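You operate a simulated robot arm through the tools that you are given. There is no shell and no other tool. Be economical: measure what you need, move in short steps, check, and stop when the job is done.

Carry out the task below with a simulated robot arm. There is one attempt and no reset: what you move stays moved.

TASK
Put things in order on the top of the mending bench. At the end: the blue pad from the top of the mending bench stands where the soft brush stood; the beige cleaning pad stands where the gold brass weight stood; the soft brush stands where the beige cleaning pad stood; the gold brass weight stands on top of the blue book (marked "Harbours"); whatever was shut is shut again. Leave all else as you found it, and nothing knocked over.

It is judged by the outcome, as a careful person would: the job done as asked, and still so three seconds after it is handed in. It fails if anything else is knocked over, pushed out of place, dropped, spilled or broken.

THE ROBOT
A 7-joint arm with a two-finger parallel gripper, fixed in place. Base frame: the origin is at the foot of the arm, x ahead of it, y to its left, z up; the work surface is at about z = 0. Lengths are in mm, angles in rad, forces in N, time in s.
With the tool pointing down near the work surface it reaches from about 240 to 620 mm from the base axis. Its first joint turns from -1.152 to 1.152 rad. Payload 2.6 kg.
The TCP is the grasp point between the finger pads, 30 mm short of the fingertips. In the tool frame z runs along the fingers and y along their closing line. The gripper opens to 94 mm. The fingers are 28 mm wide and 10 mm thick; the gripper's body (50 by 96 mm) begins 55 mm behind the TCP.
Orientation is that of the tool frame in the base frame, as a unit quaternion [x, y, z, w]. With the fingers straight down and closing along the base's y, the tool's x points along the base's -x, its y along +y and its z along -z.

THE INTERFACE
- The arm moves only by the tool apply_moves. Its argument "steps" is one flat list of numbers, 7 for each row, row after row: the shift along the tool's x, y, z in mm, then the turn, a rotation vector about the tool's x, y, z in rad, then the opening in per cent of the stroke, from 0 (shut) to 100 (fully open). In form: [x, y, z, rx, ry, rz, jaw, x, y, z, rx, ry, rz, jaw, ...]. A call has 1 to 10 rows; each row shifts and turns the commanded pose from where the row before left it, along the tool's axes as they then stand. Rows are played at 5 a second. More than 50 mm and 0.15 rad between two rows, or a gripper value outside its range, and nothing of the call is played. A pose out of reach is approached as far as the arm can. The call stops where the force on the tool passes 40 N (or 10 N more than at its start, if that is more) or the arm is blocked; 0.2 s more then pass. The fingers move at their own pace (about 72 mm/s each) and stop on an object; they squeeze with about 24 N. The grip force told is the motor's: it shows also when the fingers shut on nothing. Time passes only in rows, and 0.2 s behind the last, so rows that do not move let the fingers close. It gives the time, the measured TCP pose, the force on the tool (base axes), the opening and the grip force at its end, in the units of the frame above (readings bear some noise), with the torque about the TCP (base axes, N m) and any sound that the robot's microphone picked up.
- Cameras (640 x 400 px; columns grow to the right, rows downward): "scene" is fixed at [60, 467.2, 561.8]; the picture's right is [-0.39, -0.92, 0.00], its down [-0.57, 0.24, -0.79] and it looks along [0.73, -0.31, -0.61] (base axes); focal length 341 px, centre (320, 200). "wrist" rides on the gripper at [76, 14, -102] in the tool frame; the picture's right is [-0.18, 0.98, 0.00], its down [-0.75, -0.14, -0.64] and it looks along [-0.63, -0.12, 0.77] (tool axes); focal length 243 px, centre (320, 200). There is no depth. A picture from a camera that has moved, and an enlarged one, comes with that camera's place and axes in the base frame and with its lens.
- get_image(camera): a new picture of that camera. It takes no simulated time.
- enlarge(camera, box): a new picture of the part [left, top, right, bottom] of that camera's present view, enlarged. It takes no simulated time.
- sign_off(): hands the job in; it is judged then, once.

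Work in short steps. Places have to be worked out from the pictures, the camera data and where the tool is seen: move nearer, look again, correct. Check each grasp and each placing, and mend what went wrong. You have 120 turns and 64 pictures in all, those below and enlarged ones among them. Open the gripper and draw the arm clear of the work before you hand the job in, unless the task says otherwise; then end with one line.

The tools are called after "Request:" by a JSON object that holds its "fn" and its "kwargs". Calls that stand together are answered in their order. apply_moves: Moves the arm, as the interface text tells. Its arguments: {"type":"object","properties":{"steps":{"type":"array"}},"required":["steps"]} The other tools are called the same way: get_image (camera) takes a picture; enlarge (camera, box) takes an enlarged picture of a part of a camera's view; sign_off () hands the job in.

At the start:

```text
clock: 0.0
ee_pos: [371.1, 18.2, 285.2]
tcp_rot: [0.0, 1.0, -0.001, -0.001]
contact_force: [0.2, 0.3, 0.6]
ft_torque: [0.02, 0.02, 0.03]
opening: 94.0
grip_force: 0.0
```

scene: 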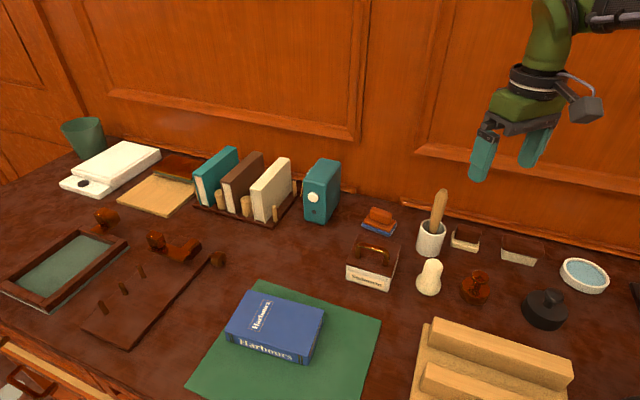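
wrist: 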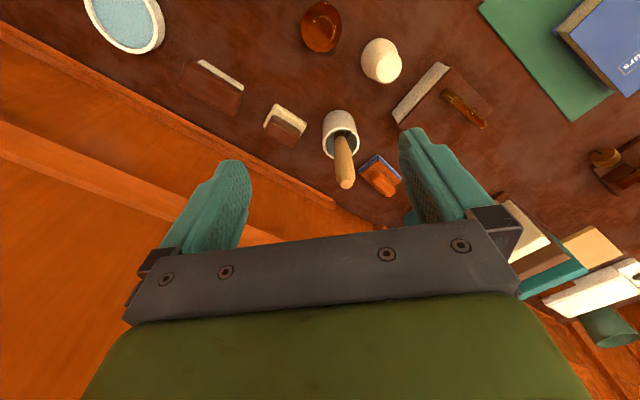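

I'll enlarge the parts of the scene view to identify the objects.

Request:
{"fn": "enlarge", "kwargs": {"camera": "scene", "box": [340, 180, 500, 310]}}

Request:
{"fn": "enlarge", "kwargs": {"camera": "scene", "box": [440, 200, 640, 340]}}

Request:
{"fn": "enlarge", "kwargs": {"camera": "scene", "box": [0, 200, 260, 400]}}

Request:
{"fn": "enlarge", "kwargs": {"camera": "scene", "box": [40, 110, 360, 260]}}

```text
3.08 times, centred on (420, 245) of scene
camera zoom: at [60.0, 467.2, 561.8], right [-0.39, -0.92, 0.0], down [-0.57, 0.24, -0.79], along [0.73, -0.31, -0.61], focal length 1048 px, centre (12, 62)
```

zoom: 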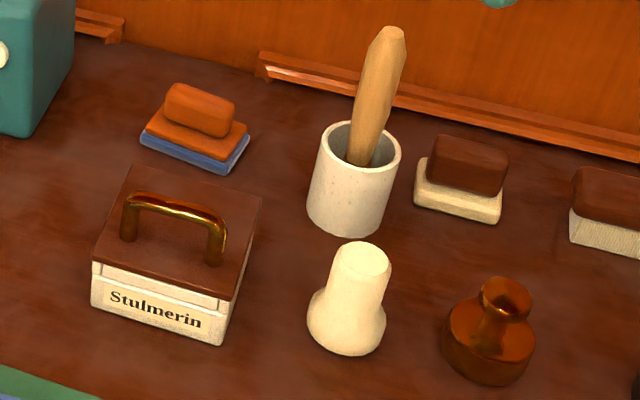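

```text
2.86 times, centred on (540, 270) of scene
camera zoom: at [60.0, 467.2, 561.8], right [-0.39, -0.92, 0.0], down [-0.57, 0.24, -0.79], along [0.73, -0.31, -0.61], focal length 974 px, centre (-309, 0)
```

zoom: 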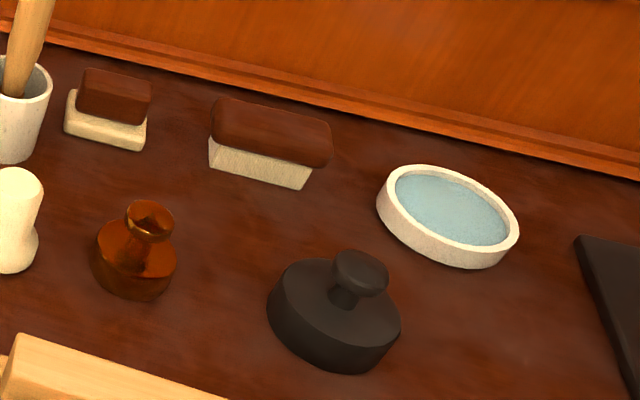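

```text
2.00 times, centred on (130, 300) of scene
camera zoom: at [60.0, 467.2, 561.8], right [-0.39, -0.92, 0.0], down [-0.57, 0.24, -0.79], along [0.73, -0.31, -0.61], focal length 681 px, centre (700, 0)
```

zoom: 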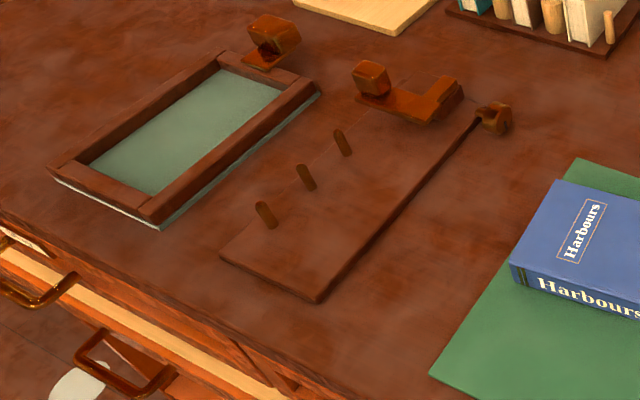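

```text
2.00 times, centred on (200, 185) of scene
camera zoom: at [60.0, 467.2, 561.8], right [-0.39, -0.92, 0.0], down [-0.57, 0.24, -0.79], along [0.73, -0.31, -0.61], focal length 681 px, centre (560, 230)
```

zoom: 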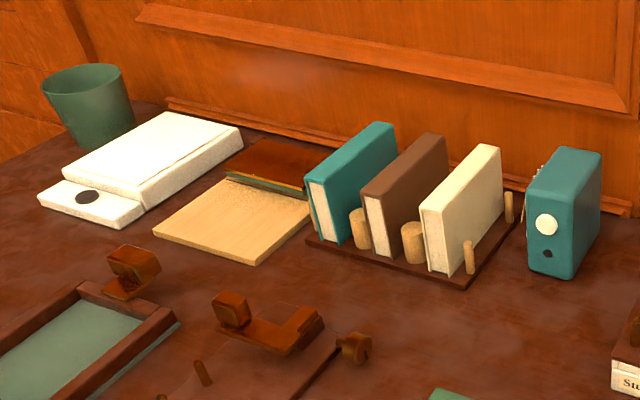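

Identified: the blue pad is near (564,97), the beige pad (442,-58), the soft brush (360,-141), the brass weight (326,22) and the book (402,407). The wall and bench run at about 38–45° to the base. I'll go above the weight first and look.

Request:
{"fn": "apply_moves", "kwargs": {"steps": [15, 1, 38, 0, 0, 0, 100, 15, 1, 38, 0, 0, 0, 100, 15, 1, 34, 0, 0, 0, 100, 0, 0, 0, 0, 0, 0, 100]}}

Request:
{"fn": "get_image", "kwargs": {"camera": "wrist"}}

```text
clock: 1.0
ee_pos: [327.2, 21.2, 174.9]
tcp_rot: [-0.001, 1.0, 0.0, 0.0]
contact_force: [-0.6, -0.1, 0.2]
ft_torque: [-0.01, -0.03, 0.02]
opening: 94.0
grip_force: 0.0
```

```text
57 pictures are left
camera wrist: at [250.9, 35.4, 278.5], right [0.18, 0.98, 0.0], down [0.75, -0.14, 0.64], along [0.63, -0.12, -0.77], focal length 243 px, centre (320, 200)
```

wrist: 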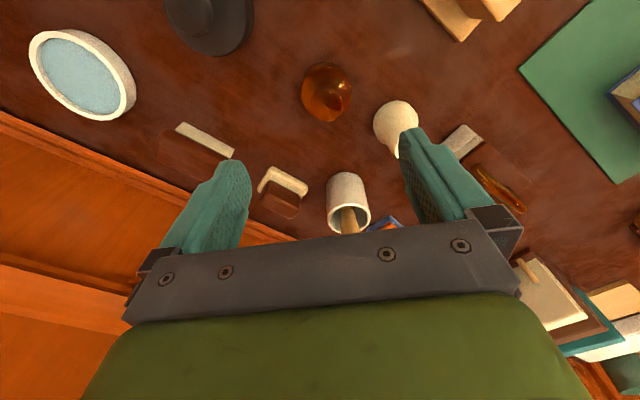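

Enlarging the weight to measure its knob and base.

Request:
{"fn": "enlarge", "kwargs": {"camera": "wrist", "box": [280, 50, 440, 150]}}

Request:
{"fn": "enlarge", "kwargs": {"camera": "scene", "box": [435, 245, 531, 305]}}

```text
4.00 times, centred on (360, 100) of wrist
camera zoom: at [250.9, 35.4, 278.5], right [0.18, 0.98, 0.0], down [0.75, -0.14, 0.64], along [0.63, -0.12, -0.77], focal length 970 px, centre (160, 600)
```

zoom: 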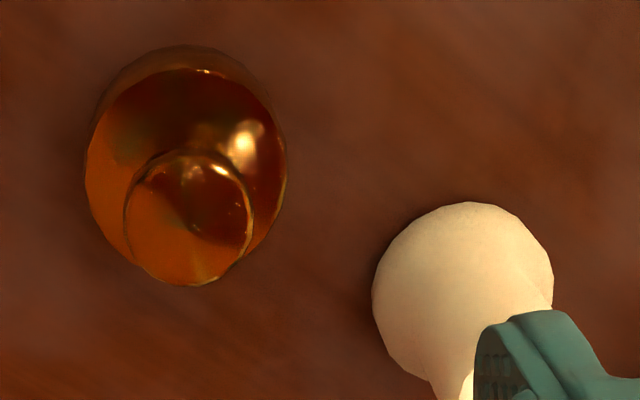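

```text
6.67 times, centred on (483, 275) of scene
camera zoom: at [60.0, 467.2, 561.8], right [-0.39, -0.92, 0.0], down [-0.57, 0.24, -0.79], along [0.73, -0.31, -0.61], focal length 2272 px, centre (-767, -300)
```

zoom: 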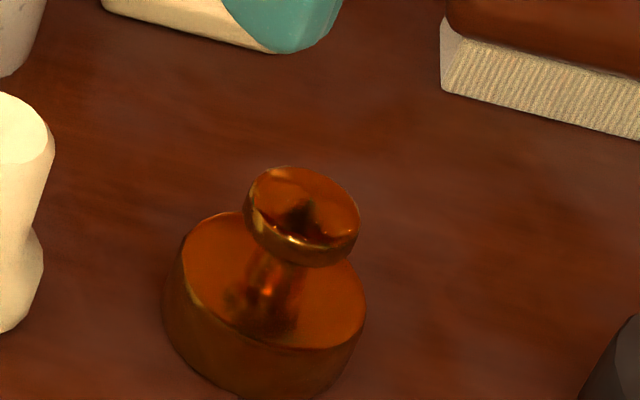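

The weight's base is about 53 mm across, centred near (327,26). I'll take it by its body with fingertips about 6 mm above the table, descending in two stages.

Request:
{"fn": "apply_moves", "kwargs": {"steps": [0, 5, 30, 0, 0, 0, 80, 0, 0, 35, 0, 0, 0, 80, 0, 0, 20, 0, 0, 0, 80, 0, 0, 0, 0, 0, 0, 80]}}

Request:
{"fn": "get_image", "kwargs": {"camera": "wrist"}}

```text
clock: 2.0
ee_pos: [325.6, 25.9, 90.4]
tcp_rot: [0.0, 1.0, 0.0, 0.001]
contact_force: [-0.2, 0.0, 0.1]
ft_torque: [0.03, 0.03, 0.01]
opening: 75.2
grip_force: 0.1
```

```text
54 pictures are left
camera wrist: at [250.9, 39.6, 193.5], right [0.18, 0.98, 0.0], down [0.75, -0.14, 0.64], along [0.63, -0.12, -0.77], focal length 243 px, centre (320, 200)
```

wrist: 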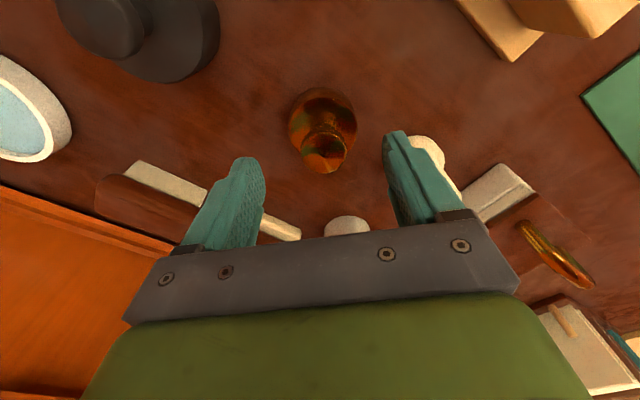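

Centred on the weight. Descending to TCP z≈36 and closing.

Request:
{"fn": "apply_moves", "kwargs": {"steps": [0, 0, 30, 0, 0, 0, 80, 0, 0, 24, 0, 0, 0, 80, 0, 0, 0, 0, 0, 0, 80, 0, 0, 0, 0, 0, 0, 40, 0, 0, 0, 0, 0, 0, 40, 0, 0, 0, 0, 0, 0, 40]}}

```text
clock: 3.4
ee_pos: [326.0, 26.2, 36.8]
tcp_rot: [0.0, 1.0, 0.0, -0.002]
contact_force: [0.0, -0.5, 0.1]
ft_torque: [-0.01, -0.04, -0.03]
opening: 51.4
grip_force: 24.3
```

Gripped at 51.4 mm, so the weight stood at (326,26). Lifting.

Request:
{"fn": "apply_moves", "kwargs": {"steps": [0, 0, -10, 0, 0, 0, 30, 0, 0, -40, 0, 0, 0, 30, 0, 0, -45, 0, 0, 0, 30, 0, 0, -45, 0, 0, 0, 30, 0, 0, -30, 0, 0, 0, 30]}}

Request:
{"fn": "enlarge", "kwargs": {"camera": "scene", "box": [180, 260, 400, 400]}}

```text
clock: 4.6
ee_pos: [326.4, 25.3, 207.7]
tcp_rot: [0.001, 1.0, 0.0, -0.001]
contact_force: [0.3, 0.3, -3.7]
ft_torque: [0.01, 0.01, -0.03]
opening: 51.4
grip_force: 24.3
```

```text
2.86 times, centred on (290, 330) of scene
camera zoom: at [60.0, 467.2, 561.8], right [-0.39, -0.92, 0.0], down [-0.57, 0.24, -0.79], along [0.73, -0.31, -0.61], focal length 974 px, centre (406, -171)
```

zoom: 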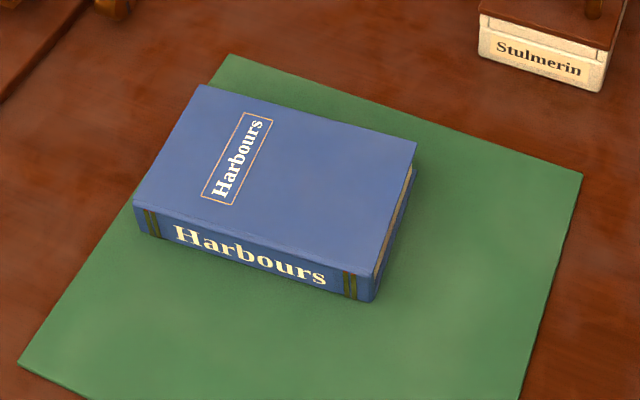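

Weight is held. The book's top centre is near (404,404). Carrying it there high up.

Request:
{"fn": "apply_moves", "kwargs": {"steps": [-8, 37, 0, 0, 0, 0, 30, -8, 38, 0, 0, 0, 0, 30, -8, 38, 0, 0, 0, 0, 30, -8, 38, 0, 0, 0, 0, 30, -8, 38, 0, 0, 0, 0, 30, -8, 38, 0, 0, 0, 0, 30, -8, 38, 0, 0, 0, 0, 30, -8, 38, 0, 0, 0, 0, 30, -7, 38, 0, 0, 0, 0, 30, -7, 38, 0, 0, 0, 0, 30]}}

Request:
{"fn": "get_image", "kwargs": {"camera": "wrist"}}

Request:
{"fn": "get_image", "kwargs": {"camera": "scene"}}

```text
clock: 6.8
ee_pos: [403.8, 404.2, 204.8]
tcp_rot: [0.0, 1.0, -0.002, -0.001]
contact_force: [0.3, 0.2, -4.4]
ft_torque: [-0.02, 0.02, 0.02]
opening: 51.4
grip_force: 24.2
```

```text
52 pictures are left
camera wrist: at [329.1, 418.7, 308.4], right [0.18, 0.98, 0.0], down [0.75, -0.14, 0.64], along [0.63, -0.12, -0.77], focal length 243 px, centre (320, 200)
```

wrist: 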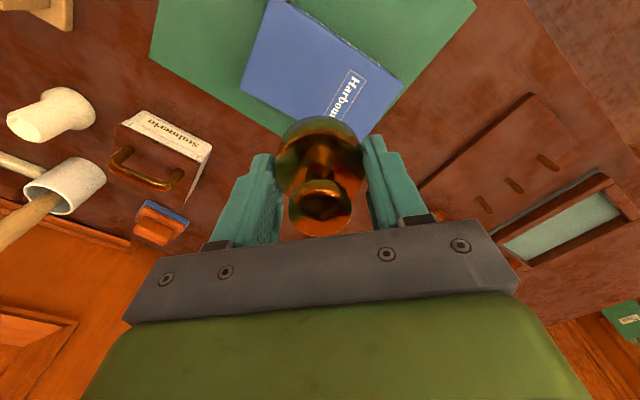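

```text
51 pictures are left
```

scene: 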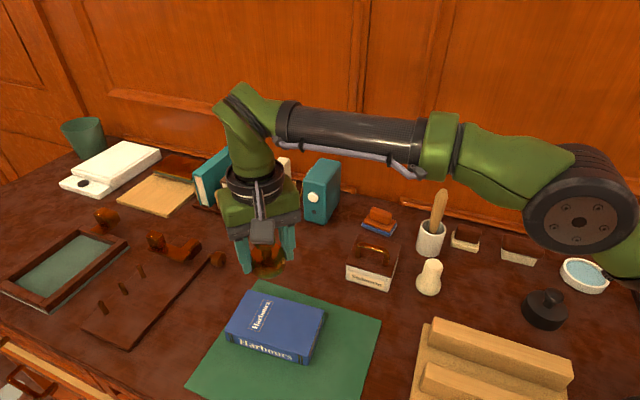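

Position agrees between both views (about (402,406)). Lowering to about 15 mm above expected contact.

Request:
{"fn": "apply_moves", "kwargs": {"steps": [0, 1, 40, 0, 0, 0, 30, 0, 0, 40, 0, 0, 0, 30, 0, 0, 40, 0, 0, 0, 30, 0, 0, 0, 0, 0, 0, 30]}}

Request:
{"fn": "enlarge", "kwargs": {"camera": "scene", "box": [180, 220, 400, 380]}}

```text
clock: 7.8
ee_pos: [404.3, 406.6, 85.2]
tcp_rot: [0.0, 1.0, 0.0, 0.0]
contact_force: [0.9, 0.6, -4.9]
ft_torque: [0.02, -0.02, 0.01]
opening: 51.6
grip_force: 23.6
```

```text
2.50 times, centred on (290, 300) of scene
camera zoom: at [60.0, 467.2, 561.8], right [-0.39, -0.92, 0.0], down [-0.57, 0.24, -0.79], along [0.73, -0.31, -0.61], focal length 852 px, centre (395, -50)
```

zoom: 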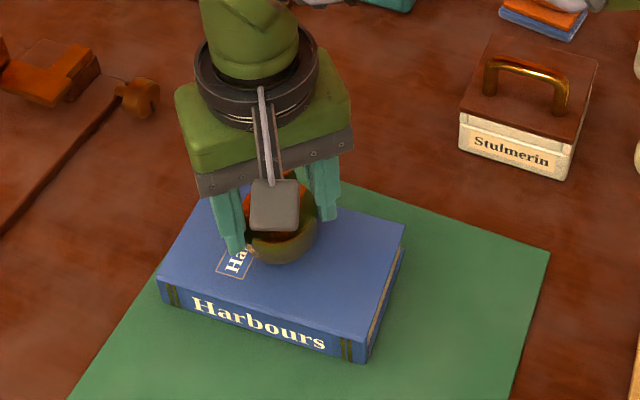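

Well over the book. Lowering in small steps until contact.

Request:
{"fn": "apply_moves", "kwargs": {"steps": [0, 0, 8, 0, 0, 0, 30, 0, 0, 5, 0, 0, 0, 30, 0, 0, 3, 0, 0, 0, 30, 0, 0, 0, 0, 0, 0, 30]}}

```text
clock: 8.8
ee_pos: [404.9, 405.2, 72.5]
tcp_rot: [0.001, 1.0, 0.001, 0.001]
contact_force: [-3.6, -4.0, 11.2]
ft_torque: [-0.52, 0.07, -0.13]
opening: 51.4
grip_force: 23.9
```

Contact: vertical force flipped to +11 N at TCP z 72. Easing up slightly, then releasing and rising.

Request:
{"fn": "apply_moves", "kwargs": {"steps": [0, 0, -2, 0, 0, 0, 30, 0, 0, 0, 0, 0, 0, 70, 0, 0, 0, 0, 0, 0, 80, 0, 0, 0, 0, 0, 0, 80]}}

Request:
{"fn": "apply_moves", "kwargs": {"steps": [0, 0, -15, 0, 0, 0, 80, 0, 0, -40, 0, 0, 0, 80, 0, 0, -45, 0, 0, 0, 80, 0, 0, -40, 0, 0, 0, 80]}}

Request:
{"fn": "enlarge", "kwargs": {"camera": "scene", "box": [180, 220, 400, 380]}}

```text
clock: 9.8
ee_pos: [403.8, 405.8, 71.2]
tcp_rot: [0.0, 1.0, 0.0, -0.001]
contact_force: [0.8, -0.3, -0.1]
ft_torque: [0.0, 0.02, -0.03]
opening: 75.1
grip_force: 0.0
```

```text
clock: 10.8
ee_pos: [405.3, 404.8, 213.1]
tcp_rot: [0.001, 1.0, 0.0, 0.0]
contact_force: [-1.3, -0.2, 0.4]
ft_torque: [0.01, 0.02, -0.02]
opening: 75.0
grip_force: 0.1
```

```text
2.50 times, centred on (290, 300) of scene
camera zoom: at [60.0, 467.2, 561.8], right [-0.39, -0.92, 0.0], down [-0.57, 0.24, -0.79], along [0.73, -0.31, -0.61], focal length 852 px, centre (395, -50)
```

zoom: 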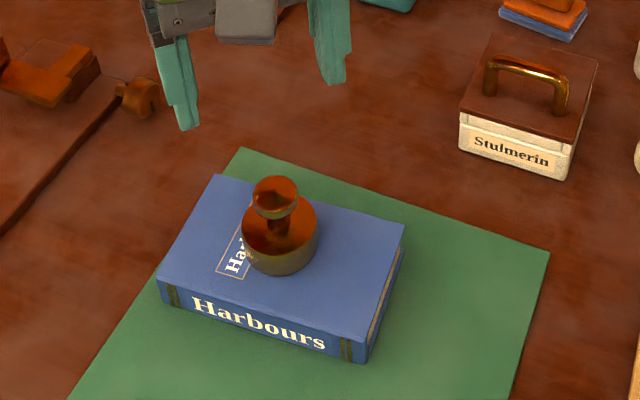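

Weight stands on the book. Now toward the beige pad: rise a bit, traverse at x≈400 (the mallet handle near (465,23) reaches z≈155).

Request:
{"fn": "apply_moves", "kwargs": {"steps": [2, -44, -20, 0, 0, 0, 100, 0, -48, -10, 0, 0, 0, 100, 0, -48, 0, 0, 0, 0, 100, 0, -48, 0, 0, 0, 0, 100, 0, -48, 0, 0, 0, 0, 100, 0, -48, 0, 0, 0, 0, 100, 0, -48, 0, 0, 0, 0, 100, 0, -48, 0, 0, 0, 0, 100, 0, -48, 0, 0, 0, 0, 100, 0, -37, 0, 0, 0, 0, 100]}}

Request:
{"fn": "apply_moves", "kwargs": {"steps": [-35, 0, 0, 0, 0, 0, 100, 0, 0, 0, 0, 0, -0.145, 100, 0, 0, 0, 0, 0, -0.145, 100, 0, 0, 0, 0, 0, -0.145, 100, 0, 0, 0, 0, 0, -0.145, 100, 0, 0, 0, 0, 0, -0.145, 100, 0, 0, 0, 0, 0, -0.145, 100, 0, 0, 45, 0, 0, 0, 100, 0, 0, 35, 0, 0, 0, 100, 0, 0, 0, 0, 0, 0, 100]}}

Request:
{"fn": "get_image", "kwargs": {"camera": "wrist"}}

```text
clock: 13.0
ee_pos: [403.6, -60.0, 242.5]
tcp_rot: [0.001, 1.0, -0.001, 0.0]
contact_force: [0.1, 0.1, -0.6]
ft_torque: [-0.02, 0.0, -0.04]
opening: 94.1
grip_force: 0.2
```

```text
clock: 15.2
ee_pos: [436.8, -59.9, 161.7]
tcp_rot: [-0.422, 0.906, 0.0, 0.0]
contact_force: [0.3, 0.0, 1.0]
ft_torque: [0.01, -0.01, -0.02]
opening: 94.0
grip_force: 0.0
```

```text
48 pictures are left
camera wrist: at [377.8, -109.4, 264.5], right [-0.63, 0.77, 0.0], down [0.59, 0.49, 0.64], along [0.5, 0.41, -0.77], focal length 243 px, centre (320, 200)
```

wrist: 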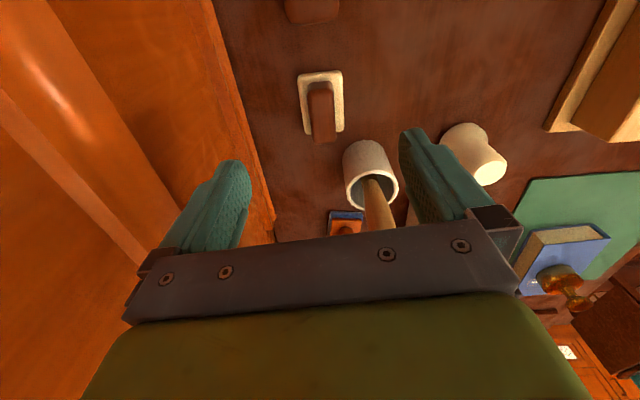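

The pad is well aligned with the gripper, base centre near (443,-55). I'll correct and descend to z≈85, then recheck.

Request:
{"fn": "apply_moves", "kwargs": {"steps": [-7.6, -1.9, 20, 0, 0, 0, 80, 0, 0, 35, 0, 0, 0, 60, 0, 0, 20, 0, 0, 0, 60, 0, 0, 0, 0, 0, 0, 60]}}

Request:
{"fn": "get_image", "kwargs": {"camera": "wrist"}}

Request:
{"fn": "enlarge", "kwargs": {"camera": "scene", "box": [400, 170, 560, 280]}}

```text
clock: 16.2
ee_pos: [444.1, -54.7, 85.5]
tcp_rot: [-0.421, 0.907, 0.0, 0.0]
contact_force: [0.0, 0.7, -0.5]
ft_torque: [0.03, -0.03, -0.05]
opening: 56.5
grip_force: 0.1
```

```text
47 pictures are left
camera wrist: at [384.1, -104.3, 189.0], right [-0.63, 0.77, 0.0], down [0.59, 0.48, 0.64], along [0.5, 0.41, -0.77], focal length 243 px, centre (320, 200)
```

wrist: 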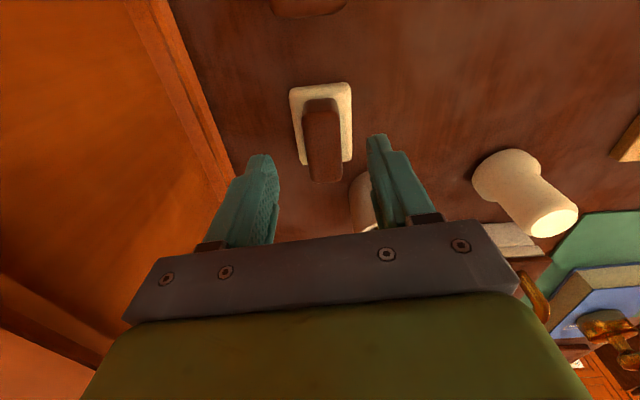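

```text
3.64 times, centred on (480, 225) of scene
camera zoom: at [60.0, 467.2, 561.8], right [-0.39, -0.92, 0.0], down [-0.57, 0.24, -0.79], along [0.73, -0.31, -0.61], focal length 1239 px, centre (-262, 109)
```

zoom: 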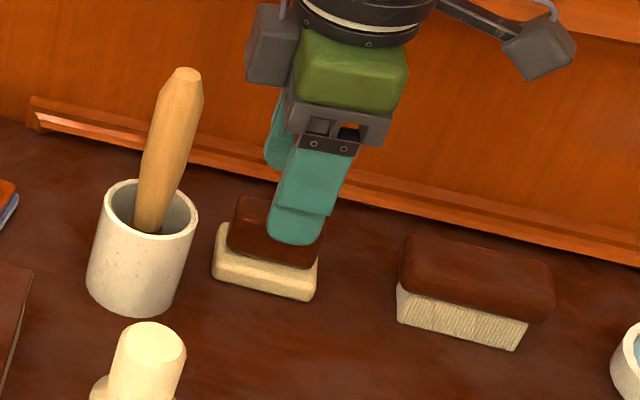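

Centred laterally; slab about 15–17 mm thick with handle up to ~35 mm. Shifting 3 mm along tool x, descending to TCP z≈50 and closing on the handle.

Request:
{"fn": "apply_moves", "kwargs": {"steps": [3, 0, 20, 0, 0, 0, 60, 0, 0, 15, 0, 0, 0, 60, 0, 0, 0, 0, 0, 0, 60, 0, 0, 0, 0, 0, 0, 10, 0, 0, 0, 0, 0, 0, 10, 0, 0, 0, 0, 0, 0, 10]}}

Request:
{"fn": "enlarge", "kwargs": {"camera": "scene", "box": [400, 170, 560, 280]}}

```text
clock: 17.6
ee_pos: [441.4, -56.8, 52.8]
tcp_rot: [-0.42, 0.907, 0.0, 0.0]
contact_force: [-0.1, -0.3, -0.9]
ft_torque: [-0.04, -0.01, 0.03]
opening: 27.6
grip_force: 23.8
```

```text
3.64 times, centred on (480, 225) of scene
camera zoom: at [60.0, 467.2, 561.8], right [-0.39, -0.92, 0.0], down [-0.57, 0.24, -0.79], along [0.73, -0.31, -0.61], focal length 1239 px, centre (-262, 109)
```

zoom: 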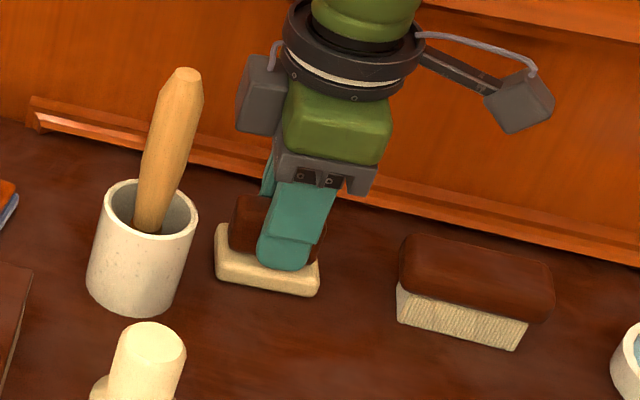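

Handle gripped at 27.6 mm; the pad's original place is ≈(441,-57). Lifting and carrying to over (326,26).

Request:
{"fn": "apply_moves", "kwargs": {"steps": [0, 0, -15, 0, 0, 0, 10, 0, 0, -40, 0, 0, 0, 10, 0, 0, -35, 0, 0, 0, 10, 3, 35, 0, 0, 0, 0, 10, 3, 36, 0, 0, 0, 0, 10, 3, 36, 0, 0, 0, 0, 10, 2.6, 34.5, 0, 0, 0, 0, 10, 0, 0, 0, 0, 0, 0, 10]}}

Request:
{"fn": "get_image", "kwargs": {"camera": "wrist"}}

Request:
{"fn": "get_image", "kwargs": {"camera": "scene"}}

```text
clock: 19.4
ee_pos: [326.8, 25.3, 142.3]
tcp_rot: [-0.421, 0.907, 0.0, 0.0]
contact_force: [0.1, -0.1, -0.7]
ft_torque: [0.0, 0.0, 0.0]
opening: 27.8
grip_force: 24.0
```

```text
44 pictures are left
camera wrist: at [266.9, -24.1, 246.1], right [-0.63, 0.77, 0.0], down [0.59, 0.48, 0.64], along [0.5, 0.41, -0.77], focal length 243 px, centre (320, 200)
```

wrist: 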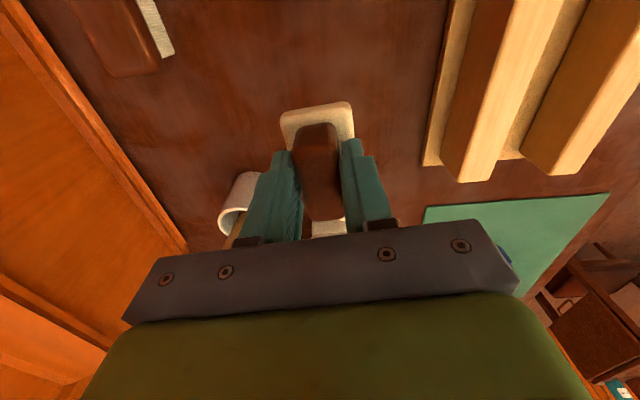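

```text
43 pictures are left
```

scene: 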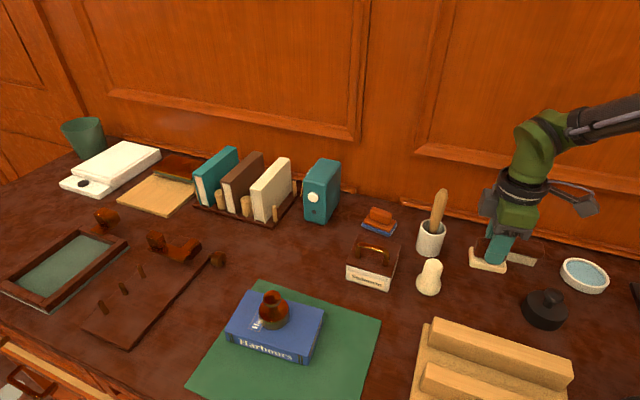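

The pad's near edge is 30 mm from the TCP, so the grasp is centred. Lowering toward the table.

Request:
{"fn": "apply_moves", "kwargs": {"steps": [0, 0, 40, 0, 0, 0, 10, 0, 0, 35, 0, 0, 0, 10, 0, 0, 10, 0, 0, 0, 10, 0, 0, 3, 0, 0, 0, 10, 0, 0, 0, 0, 0, 0, 10]}}

```text
clock: 20.6
ee_pos: [326.1, 24.5, 54.8]
tcp_rot: [-0.422, 0.907, 0.0, 0.0]
contact_force: [-0.2, 0.4, 0.0]
ft_torque: [0.0, 0.02, 0.0]
opening: 27.6
grip_force: 23.6
```

Request:
{"fn": "apply_moves", "kwargs": {"steps": [-1, 1, 1.5, 0, 0, 0, 10, 0, 0, 1.5, 0, 0, 0, 10, 0, 0, 0, 0, 0, 0, 10]}}

```text
clock: 21.4
ee_pos: [327.4, 26.4, 52.1]
tcp_rot: [-0.421, 0.907, 0.0, 0.0]
contact_force: [-0.3, -0.1, 3.1]
ft_torque: [0.06, -0.11, 0.02]
opening: 27.7
grip_force: 24.4
```

Light contact (3 N). Releasing and rising.

Request:
{"fn": "apply_moves", "kwargs": {"steps": [0, 0, 0, 0, 0, 0, 60, 0, 0, 0, 0, 0, 0, 60, 0, 0, 0, 0, 0, 0, 60, 0, 0, -20, 0, 0, 0, 60, 0, 0, -45, 0, 0, 0, 60, 0, 0, -45, 0, 0, 0, 60, 0, 0, 0, 0, 0, 0, 60]}}

Request:
{"fn": "get_image", "kwargs": {"camera": "wrist"}}

```text
clock: 23.0
ee_pos: [326.6, 25.7, 163.8]
tcp_rot: [-0.421, 0.907, 0.0, 0.0]
contact_force: [-0.2, -1.1, 0.1]
ft_torque: [0.02, -0.03, 0.01]
opening: 56.2
grip_force: 0.2
```

```text
42 pictures are left
camera wrist: at [266.4, -23.1, 266.1], right [-0.63, 0.77, 0.0], down [0.59, 0.48, 0.64], along [0.5, 0.41, -0.77], focal length 243 px, centre (320, 200)
```

wrist: 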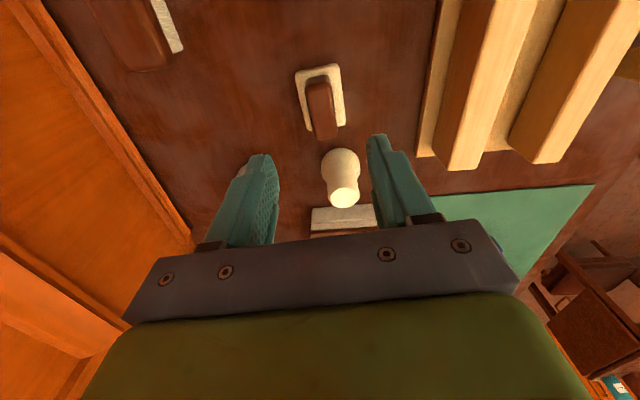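

Beige pad stands upright at the weight's old place. Next, over the soft brush near (362,-138).

Request:
{"fn": "apply_moves", "kwargs": {"steps": [25.5, -33.2, 0, 0, 0, 0, 100, 25.5, -33.2, 0, 0, 0, 0, 100, 25.5, -33.2, 0, 0, 0, 0, 100, 25.5, -33.2, 0, 0, 0, 0, 100, 0, 0, 0, 0, 0, 0, 100]}}

Request:
{"fn": "get_image", "kwargs": {"camera": "wrist"}}

```text
clock: 24.2
ee_pos: [362.3, -138.6, 161.6]
tcp_rot: [-0.421, 0.907, 0.0, 0.001]
contact_force: [-0.8, 0.1, -0.8]
ft_torque: [-0.01, 0.01, 0.0]
opening: 94.0
grip_force: 0.0
```

```text
41 pictures are left
camera wrist: at [302.2, -187.6, 264.8], right [-0.63, 0.77, 0.0], down [0.59, 0.48, 0.64], along [0.5, 0.41, -0.77], focal length 243 px, centre (320, 200)
```

wrist: 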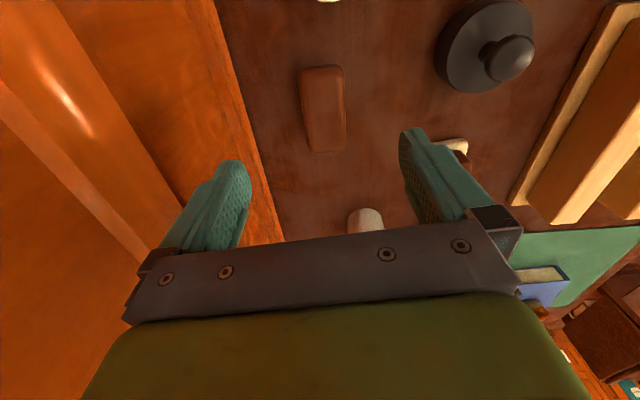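

Brush axis computes to ≈44° (tool currently at 50°), centre ≈(364,-132), width ≈41 mm. Turning +0.105 rad, shifting and descending to recheck.

Request:
{"fn": "apply_moves", "kwargs": {"steps": [-6, 3, 10, 0, 0, 0.105, 80, 0, 0, 30, 0, 0, 0, 80, 0, 0, 25, 0, 0, 0, 80, 0, 0, 0, 0, 0, 0, 80]}}

Request:
{"fn": "get_image", "kwargs": {"camera": "wrist"}}

Request:
{"fn": "enlarge", "kwargs": {"camera": "scene", "box": [440, 170, 620, 290]}}

```text
clock: 25.2
ee_pos: [362.7, -129.8, 96.3]
tcp_rot: [-0.373, 0.928, 0.0, 0.001]
contact_force: [0.5, -0.6, 0.2]
ft_torque: [0.0, -0.02, 0.0]
opening: 75.2
grip_force: 0.1
```

```text
40 pictures are left
camera wrist: at [299.6, -173.1, 199.6], right [-0.55, 0.84, 0.0], down [0.64, 0.42, 0.64], along [0.54, 0.35, -0.77], focal length 243 px, centre (320, 200)
```

wrist: 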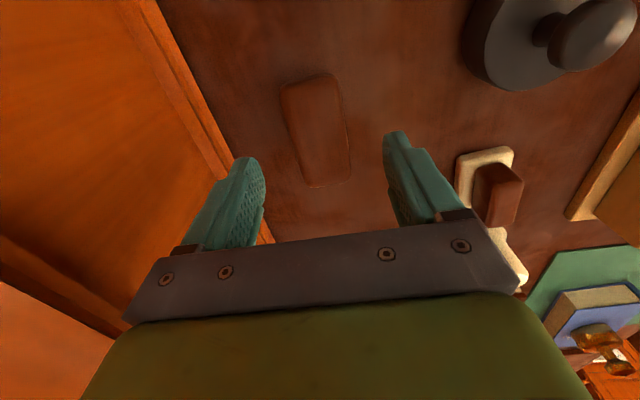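

```text
3.33 times, centred on (530, 230) of scene
camera zoom: at [60.0, 467.2, 561.8], right [-0.39, -0.92, 0.0], down [-0.57, 0.24, -0.79], along [0.73, -0.31, -0.61], focal length 1136 px, centre (-380, 100)
```

zoom: 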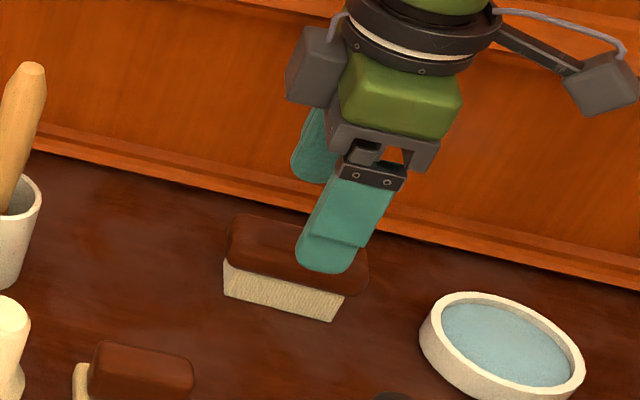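

Aligned and centred within ~2 mm. Descending to TCP z≈48 and closing on the wooden back.

Request:
{"fn": "apply_moves", "kwargs": {"steps": [-2, -1, 25, 0, 0, 0.0, 80, 0, 0, 23, 0, 0, 0, 80, 0, 0, 0, 0, 0, 0, 80, 0, 0, 0, 0, 0, 0, 30, 0, 0, 0, 0, 0, 0, 30, 0, 0, 0, 0, 0, 0, 30]}}

Request:
{"fn": "enlarge", "kwargs": {"camera": "scene", "box": [440, 170, 620, 290]}}

```text
clock: 26.6
ee_pos: [366.7, -128.9, 48.3]
tcp_rot: [-0.373, 0.928, 0.0, 0.0]
contact_force: [0.5, -0.6, -1.1]
ft_torque: [0.0, 0.02, 0.02]
opening: 43.7
grip_force: 23.7
```

```text
3.33 times, centred on (530, 230) of scene
camera zoom: at [60.0, 467.2, 561.8], right [-0.39, -0.92, 0.0], down [-0.57, 0.24, -0.79], along [0.73, -0.31, -0.61], focal length 1136 px, centre (-380, 100)
```

zoom: 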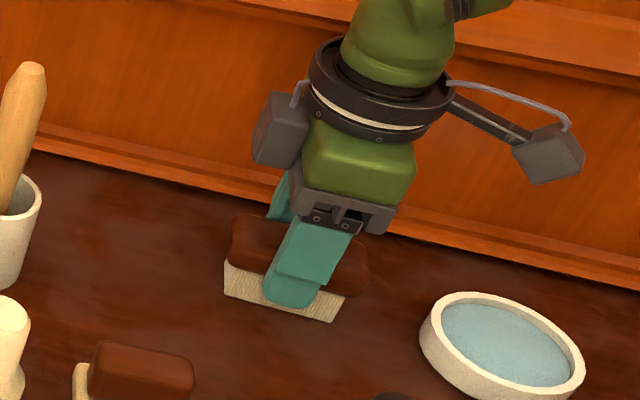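

Brush gripped at 43.7 mm, original place ≈(366,-129). Lifting and carrying to the beige pad's old place (441,-57), turning to its ≈40° axis.

Request:
{"fn": "apply_moves", "kwargs": {"steps": [0, 0, -15, 0, 0, 0, 30, 0, 0, -35, 0, 0, 0, 30, -34, 0, 0, 0, 0, 0, 30, -35, 0, 0, 0, 0, 0, 30, -34.5, 0.4, 0, 0, 0, 0, 30, 0, 0, 0, 0, 0, 0.06, 30, 0, 0, 0, 0, 0, 0, 30]}}

Request:
{"fn": "get_image", "kwargs": {"camera": "wrist"}}

Request:
{"fn": "enlarge", "kwargs": {"camera": "scene", "box": [400, 170, 560, 280]}}

```text
clock: 28.2
ee_pos: [440.4, -57.3, 98.8]
tcp_rot: [-0.344, 0.939, 0.0, 0.001]
contact_force: [0.6, -0.4, -1.4]
ft_torque: [-0.01, -0.02, 0.02]
opening: 44.0
grip_force: 24.4
```

```text
37 pictures are left
camera wrist: at [373.7, -95.7, 201.6], right [-0.5, 0.87, 0.0], down [0.67, 0.38, 0.64], along [0.56, 0.32, -0.77], focal length 243 px, centre (320, 200)
```

wrist: 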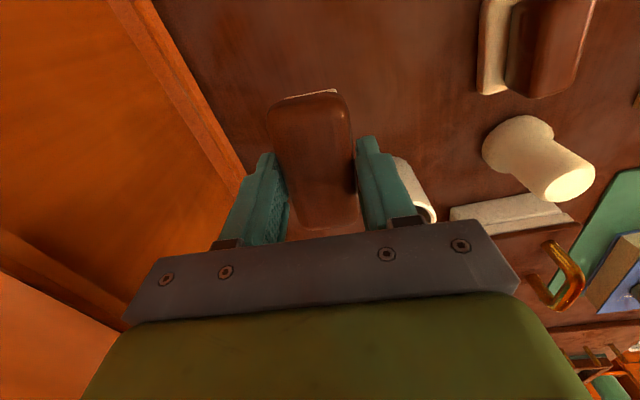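

```text
3.64 times, centred on (480, 225) of scene
camera zoom: at [60.0, 467.2, 561.8], right [-0.39, -0.92, 0.0], down [-0.57, 0.24, -0.79], along [0.73, -0.31, -0.61], focal length 1239 px, centre (-262, 109)
```

zoom: 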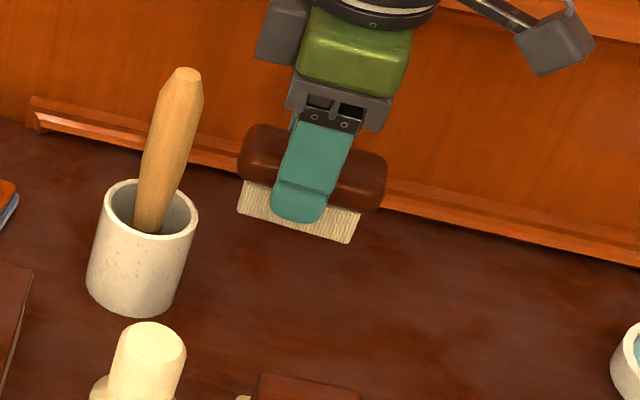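

Held level and clear of the pot. Lowering to just above the original grasp height.

Request:
{"fn": "apply_moves", "kwargs": {"steps": [-1, 0, 25, 0, 0, 0, 30, 0, 0, 20, 0, 0, 0, 30, 0, 0, 3, 0, 0, 0, 30, 0, 0, 2, 0, 0, 0, 30, 0, 0, 0, 0, 0, 0, 30]}}

```text
clock: 29.4
ee_pos: [441.9, -56.8, 47.7]
tcp_rot: [-0.345, 0.939, 0.0, -0.001]
contact_force: [0.8, 0.4, -1.4]
ft_torque: [0.0, 0.04, 0.01]
opening: 44.1
grip_force: 23.8
```

Still hanging freely (−1.4 N). Two more 1 mm steps.

Request:
{"fn": "apply_moves", "kwargs": {"steps": [0, 0, 1, 0, 0, 0, 30, 0, 0, 1, 0, 0, 0, 30, 0, 0, 0, 0, 0, 0, 30]}}

```text
clock: 30.2
ee_pos: [442.4, -56.5, 47.5]
tcp_rot: [-0.346, 0.938, 0.0, 0.001]
contact_force: [-8.2, 1.1, 22.8]
ft_torque: [-0.04, 0.09, -0.01]
opening: 43.9
grip_force: 23.8
```

Firm contact now (23 N). Easing up 1 mm, releasing and rising.

Request:
{"fn": "apply_moves", "kwargs": {"steps": [0, 0, -1.3, 0, 0, 0, 30, 0, 0, 0, 0, 0, 0, 65, 0, 0, 0, 0, 0, 0, 75, 0, 0, 0, 0, 0, 0, 75, 0, 0, -20, 0, 0, 0, 75, 0, 0, -40, 0, 0, 0, 75, 0, 0, -45, 0, 0, 0, 75, 0, 0, -40, 0, 0, 0, 75, 0, 0, 0, 0, 0, 0, 75]}}

Request:
{"fn": "get_image", "kwargs": {"camera": "wrist"}}

Request:
{"fn": "enlarge", "kwargs": {"camera": "scene", "box": [340, 180, 560, 310]}}

```text
clock: 32.2
ee_pos: [440.4, -56.8, 193.2]
tcp_rot: [-0.346, 0.938, 0.0, -0.001]
contact_force: [0.3, -0.5, -0.2]
ft_torque: [0.01, -0.01, -0.01]
opening: 70.4
grip_force: 0.1
```

```text
35 pictures are left
camera wrist: at [374.0, -95.7, 296.5], right [-0.5, 0.87, 0.0], down [0.67, 0.38, 0.64], along [0.56, 0.32, -0.77], focal length 243 px, centre (320, 200)
```

wrist: 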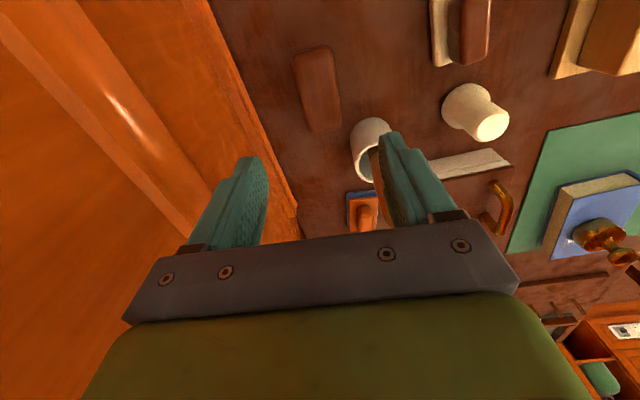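

```text
2.91 times, centred on (450, 245) of scene
camera zoom: at [60.0, 467.2, 561.8], right [-0.39, -0.92, 0.0], down [-0.57, 0.24, -0.79], along [0.73, -0.31, -0.61], focal length 991 px, centre (-58, 69)
```

zoom: 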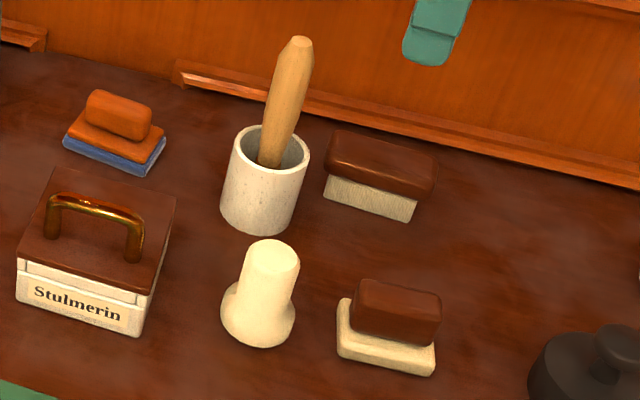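

Brush and beige pad both stand well. Now to the blue pad near (565,96): rise well above the mallet handle, traverse, then descend and look.

Request:
{"fn": "apply_moves", "kwargs": {"steps": [0, 0, -40, 0, 0, 0, 100, -10, 0, -20, 0, 0, 0, 100, -45, 9, 0, 0, 0, 0, 100, -45, 9, 0, 0, 0, 0, 100, -47, 9, 0, 0, 0, 0, 100, -46.9, 8.3, 0, 0, 0, 0, 100, 0, 0, 45, 0, 0, 0, 100, 0, 0, 45, 0, 0, 0, 100, 0, 0, 0, 0, 0, 0, 100]}}

Request:
{"fn": "get_image", "kwargs": {"camera": "wrist"}}

Request:
{"fn": "get_image", "kwargs": {"camera": "scene"}}

```text
clock: 34.2
ee_pos: [566.1, 95.2, 163.6]
tcp_rot: [-0.345, 0.939, 0.0, 0.001]
contact_force: [-0.4, -0.3, -0.2]
ft_torque: [0.0, 0.0, -0.02]
opening: 94.0
grip_force: 0.1
```

```text
33 pictures are left
camera wrist: at [499.2, 56.8, 266.1], right [-0.5, 0.87, 0.0], down [0.67, 0.38, 0.64], along [0.56, 0.32, -0.77], focal length 243 px, centre (320, 200)
```

wrist: 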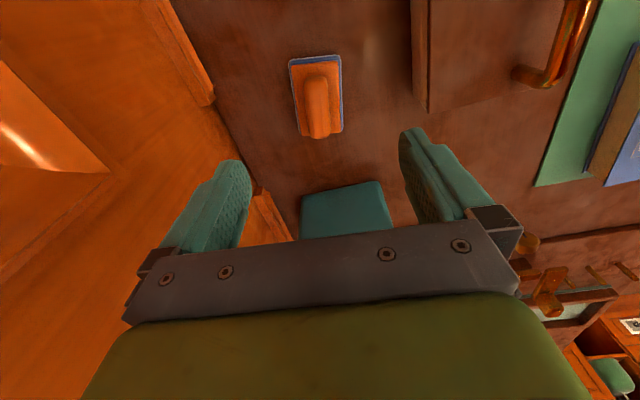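

```text
32 pictures are left
```

scene: 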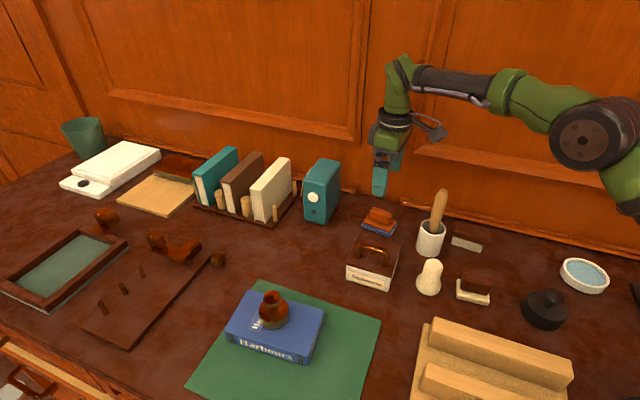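

Blue pad centre ≈(570,96), axis ≈36°. Adjusting by −3.7/−1.8 mm, turning +0.08 and descending to z≈95 for a check.

Request:
{"fn": "apply_moves", "kwargs": {"steps": [-3.7, -1.8, 10, 0, 0, 0.08, 70, 0, 0, 30, 0, 0, 0, 70, 0, 0, 30, 0, 0, 0, 70, 0, 0, 0, 0, 0, 0, 70]}}

Request:
{"fn": "get_image", "kwargs": {"camera": "wrist"}}

Request:
{"fn": "enlarge", "kwargs": {"camera": "scene", "box": [330, 160, 490, 260]}}

```text
clock: 35.2
ee_pos: [570.7, 97.3, 94.6]
tcp_rot: [-0.308, 0.952, 0.0, 0.0]
contact_force: [-0.4, -0.1, -0.1]
ft_torque: [0.02, 0.01, -0.04]
opening: 65.6
grip_force: 0.1
```

```text
31 pictures are left
camera wrist: at [500.7, 63.0, 196.5], right [-0.42, 0.91, 0.0], down [0.69, 0.33, 0.64], along [0.58, 0.27, -0.77], focal length 243 px, centre (320, 200)
```

wrist: 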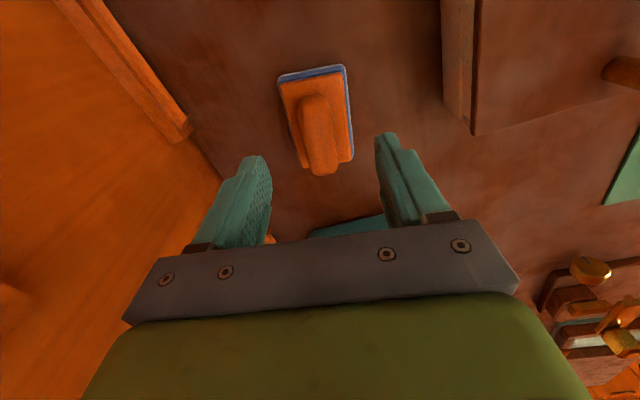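

```text
4.00 times, centred on (410, 210) of scene
camera zoom: at [60.0, 467.2, 561.8], right [-0.39, -0.92, 0.0], down [-0.57, 0.24, -0.79], along [0.73, -0.31, -0.61], focal length 1363 px, centre (-40, 160)
```

zoom: 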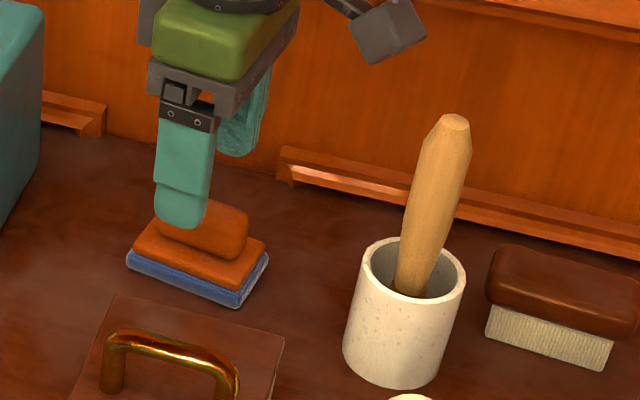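

Aligned; total slab ≈19 mm high, handle to ≈38 mm. Descending to TCP z≈52 and closing on the handle.

Request:
{"fn": "apply_moves", "kwargs": {"steps": [0, -1, 22, 0, 0, 0.03, 65, 0, 0, 20.5, 0, 0, 0, 65, 0, 0, 0, 0, 0, 0, 65, 0, 0, 0, 0, 0, 0, 10, 0, 0, 0, 0, 0, 0, 10, 0, 0, 0, 0, 0, 0, 10]}}

Request:
{"fn": "enlarge", "kwargs": {"camera": "scene", "box": [330, 160, 490, 260]}}

Request:
{"fn": "get_image", "kwargs": {"camera": "wrist"}}

```text
clock: 36.6
ee_pos: [570.9, 96.5, 52.2]
tcp_rot: [-0.293, 0.956, 0.0, 0.002]
contact_force: [1.0, 1.9, 9.6]
ft_torque: [-0.07, -0.21, 0.1]
opening: 26.1
grip_force: 23.8
```

```text
4.00 times, centred on (410, 210) of scene
camera zoom: at [59.9, 467.2, 561.8], right [-0.39, -0.92, 0.0], down [-0.57, 0.24, -0.79], along [0.73, -0.31, -0.61], focal length 1363 px, centre (-40, 160)
```

zoom: 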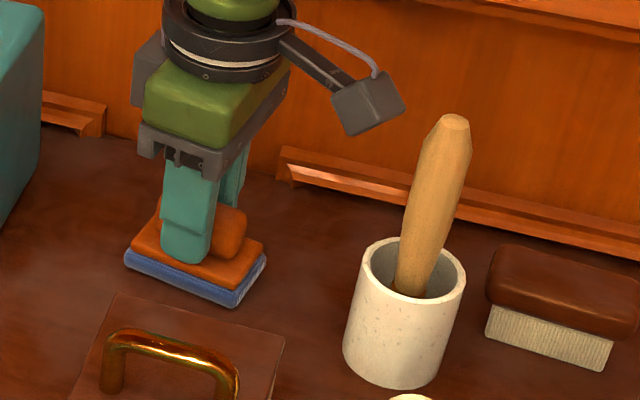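

```text
28 pictures are left
camera wrist: at [500.4, 65.2, 154.1], right [-0.4, 0.92, 0.0], down [0.7, 0.31, 0.64], along [0.59, 0.26, -0.76], focal length 243 px, centre (320, 200)
```

wrist: 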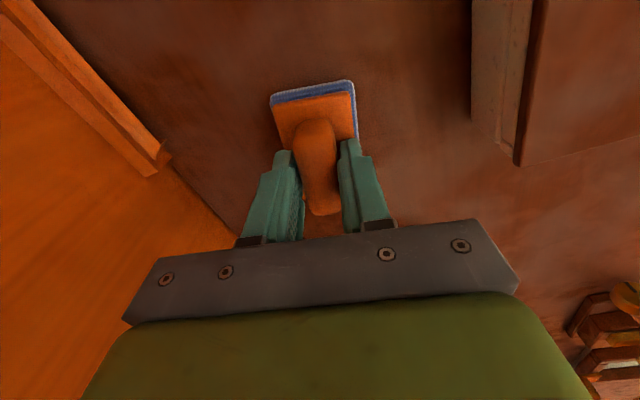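

Gripped at 26 mm (tips just touching the slab top). Lifting straight up to clear the mallet handle before traversing.

Request:
{"fn": "apply_moves", "kwargs": {"steps": [0, 0, -8, 0, 0, 0, 10, 0, 0, -30, 0, 0, 0, 10, 0, 0, -40, 0, 0, 0, 10, 0, 0, -40, 0, 0, 0, 10, 0, 0, -40, 0, 0, 0, 10, 0, 0, -40, 0, 0, 0, 10, 0, 0, 0, 0, 0, 0, 10]}}

Request:
{"fn": "get_image", "kwargs": {"camera": "scene"}}

```text
clock: 38.2
ee_pos: [570.2, 94.8, 247.0]
tcp_rot: [-0.294, 0.956, -0.001, 0.0]
contact_force: [0.1, -0.3, -0.8]
ft_torque: [0.07, 0.01, 0.0]
opening: 25.7
grip_force: 23.7
```

```text
27 pictures are left
```

scene: 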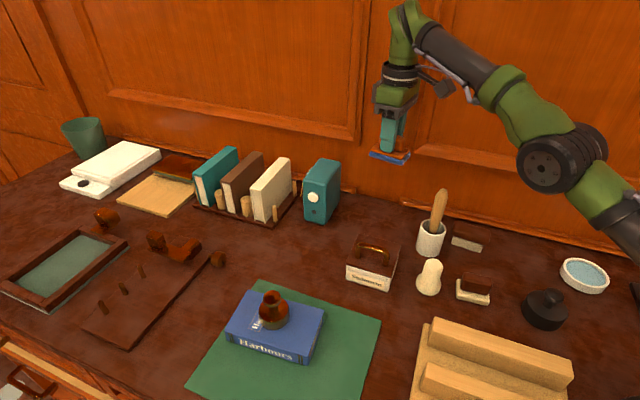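

Pad held level. Traversing to over the brush's old place and turning to its 45° axis.

Request:
{"fn": "apply_moves", "kwargs": {"steps": [41.8, -10, 0, 0, 0, 0, 10, 41.8, -10, 0, 0, 0, 0, 10, 41.8, -10, 0, 0, 0, 0, 10, 41.8, -10, 0, 0, 0, 0, 10, 41.8, -10, 0, 0, 0, 0, 10, 41.8, -10, 0, 0, 0, 0, 10, 41.8, -10, 0, 0, 0, 0, 10, 0, 0, 0, 0, 0, -0.095, 10, 0, 0, 0, 0, 0, -0.095, 10, 0, 0, 0, 0, 0, 0, 10]}}

Request:
{"fn": "apply_moves", "kwargs": {"steps": [0, 0, 40, 0, 0, 0, 10, 0, 0, 40, 0, 0, 0, 10, 0, 0, 40, 0, 0, 0, 10, 0, 0, 20, 0, 0, 0, 10, 0, 0, 0, 0, 0, 0, 10]}}

Request:
{"fn": "get_image", "kwargs": {"camera": "wrist"}}

Request:
{"fn": "enlarge", "kwargs": {"camera": "scene", "box": [440, 170, 620, 290]}}

```text
clock: 40.4
ee_pos: [366.7, -125.5, 247.6]
tcp_rot: [-0.382, 0.924, 0.0, -0.001]
contact_force: [-0.2, -0.3, -0.9]
ft_torque: [0.01, 0.04, 0.01]
opening: 25.8
grip_force: 24.7
```

```text
clock: 41.6
ee_pos: [365.9, -125.7, 107.6]
tcp_rot: [-0.382, 0.924, -0.001, 0.0]
contact_force: [0.0, 0.6, -0.8]
ft_torque: [0.03, 0.02, -0.02]
opening: 26.0
grip_force: 23.9
```

```text
26 pictures are left
camera wrist: at [304.0, -169.4, 211.1], right [-0.56, 0.83, 0.0], down [0.63, 0.43, 0.64], along [0.53, 0.36, -0.77], focal length 243 px, centre (320, 200)
```

wrist: 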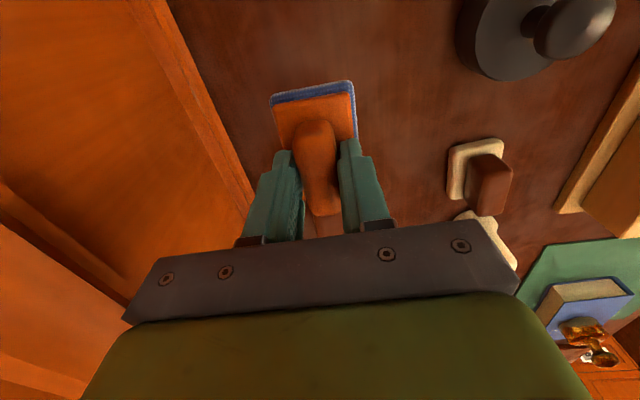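

```text
3.33 times, centred on (530, 230) of scene
camera zoom: at [60.0, 467.2, 561.8], right [-0.39, -0.92, 0.0], down [-0.57, 0.24, -0.79], along [0.73, -0.31, -0.61], focal length 1136 px, centre (-380, 100)
```

zoom: 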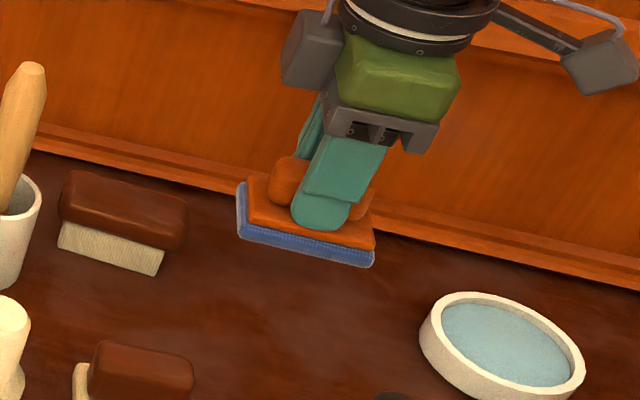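

Position is good; small correction and lowering to near contact.

Request:
{"fn": "apply_moves", "kwargs": {"steps": [1, -1.5, 25, 0, 0, 0, 10, 0, 0, 22, 0, 0, 0, 10, 0, 0, 4, 0, 0, 0, 10, 0, 0, 2, 0, 0, 0, 10, 0, 0, 0, 0, 0, 0, 10]}}

```text
clock: 42.8
ee_pos: [367.7, -127.9, 54.9]
tcp_rot: [-0.382, 0.924, 0.0, 0.0]
contact_force: [1.2, 0.5, -0.5]
ft_torque: [0.0, -0.01, -0.01]
opening: 25.7
grip_force: 24.2
```

Not touching yet; easing down in 1 mm steps.

Request:
{"fn": "apply_moves", "kwargs": {"steps": [0, 0, 1, 0, 0, 0, 10, 0, 0, 1, 0, 0, 0, 10, 0, 0, 0, 0, 0, 0, 10]}}

```text
clock: 43.6
ee_pos: [367.7, -128.3, 53.5]
tcp_rot: [-0.382, 0.924, 0.0, 0.0]
contact_force: [0.3, -0.6, -0.3]
ft_torque: [0.0, 0.0, 0.01]
opening: 25.6
grip_force: 24.1
```

Request:
{"fn": "apply_moves", "kwargs": {"steps": [0, 0, 1, 0, 0, 0, 10, 0, 0, 0, 0, 0, 0, 10]}}

```text
clock: 44.2
ee_pos: [368.1, -128.5, 51.3]
tcp_rot: [-0.383, 0.924, 0.001, 0.001]
contact_force: [0.5, -0.2, -0.6]
ft_torque: [0.0, -0.02, -0.03]
opening: 25.9
grip_force: 23.6
```

Request:
{"fn": "apply_moves", "kwargs": {"steps": [0, 0, 1, 0, 0, 0, 10, 0, 0, 0, 0, 0, 0, 10]}}

Request:
{"fn": "enlarge", "kwargs": {"camera": "scene", "box": [480, 220, 560, 270]}}

```text
clock: 44.8
ee_pos: [367.7, -128.3, 50.2]
tcp_rot: [-0.382, 0.924, 0.002, 0.0]
contact_force: [0.6, 0.1, 1.8]
ft_torque: [0.03, -0.07, 0.04]
opening: 25.7
grip_force: 24.7
```

```text
8.00 times, centred on (520, 245) of scene
camera zoom: at [60.0, 467.2, 561.8], right [-0.39, -0.92, 0.0], down [-0.57, 0.24, -0.79], along [0.73, -0.31, -0.61], focal length 2726 px, centre (-1280, -160)
```

zoom: 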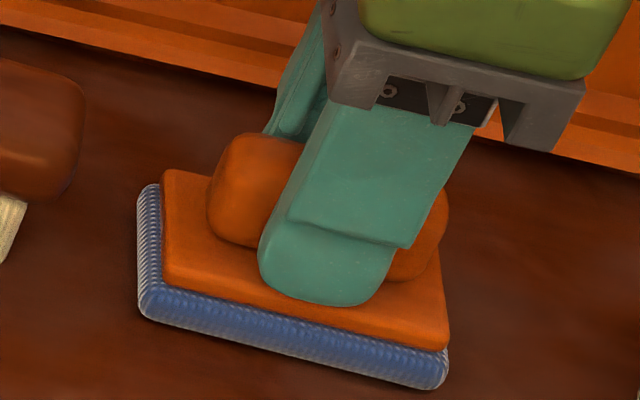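

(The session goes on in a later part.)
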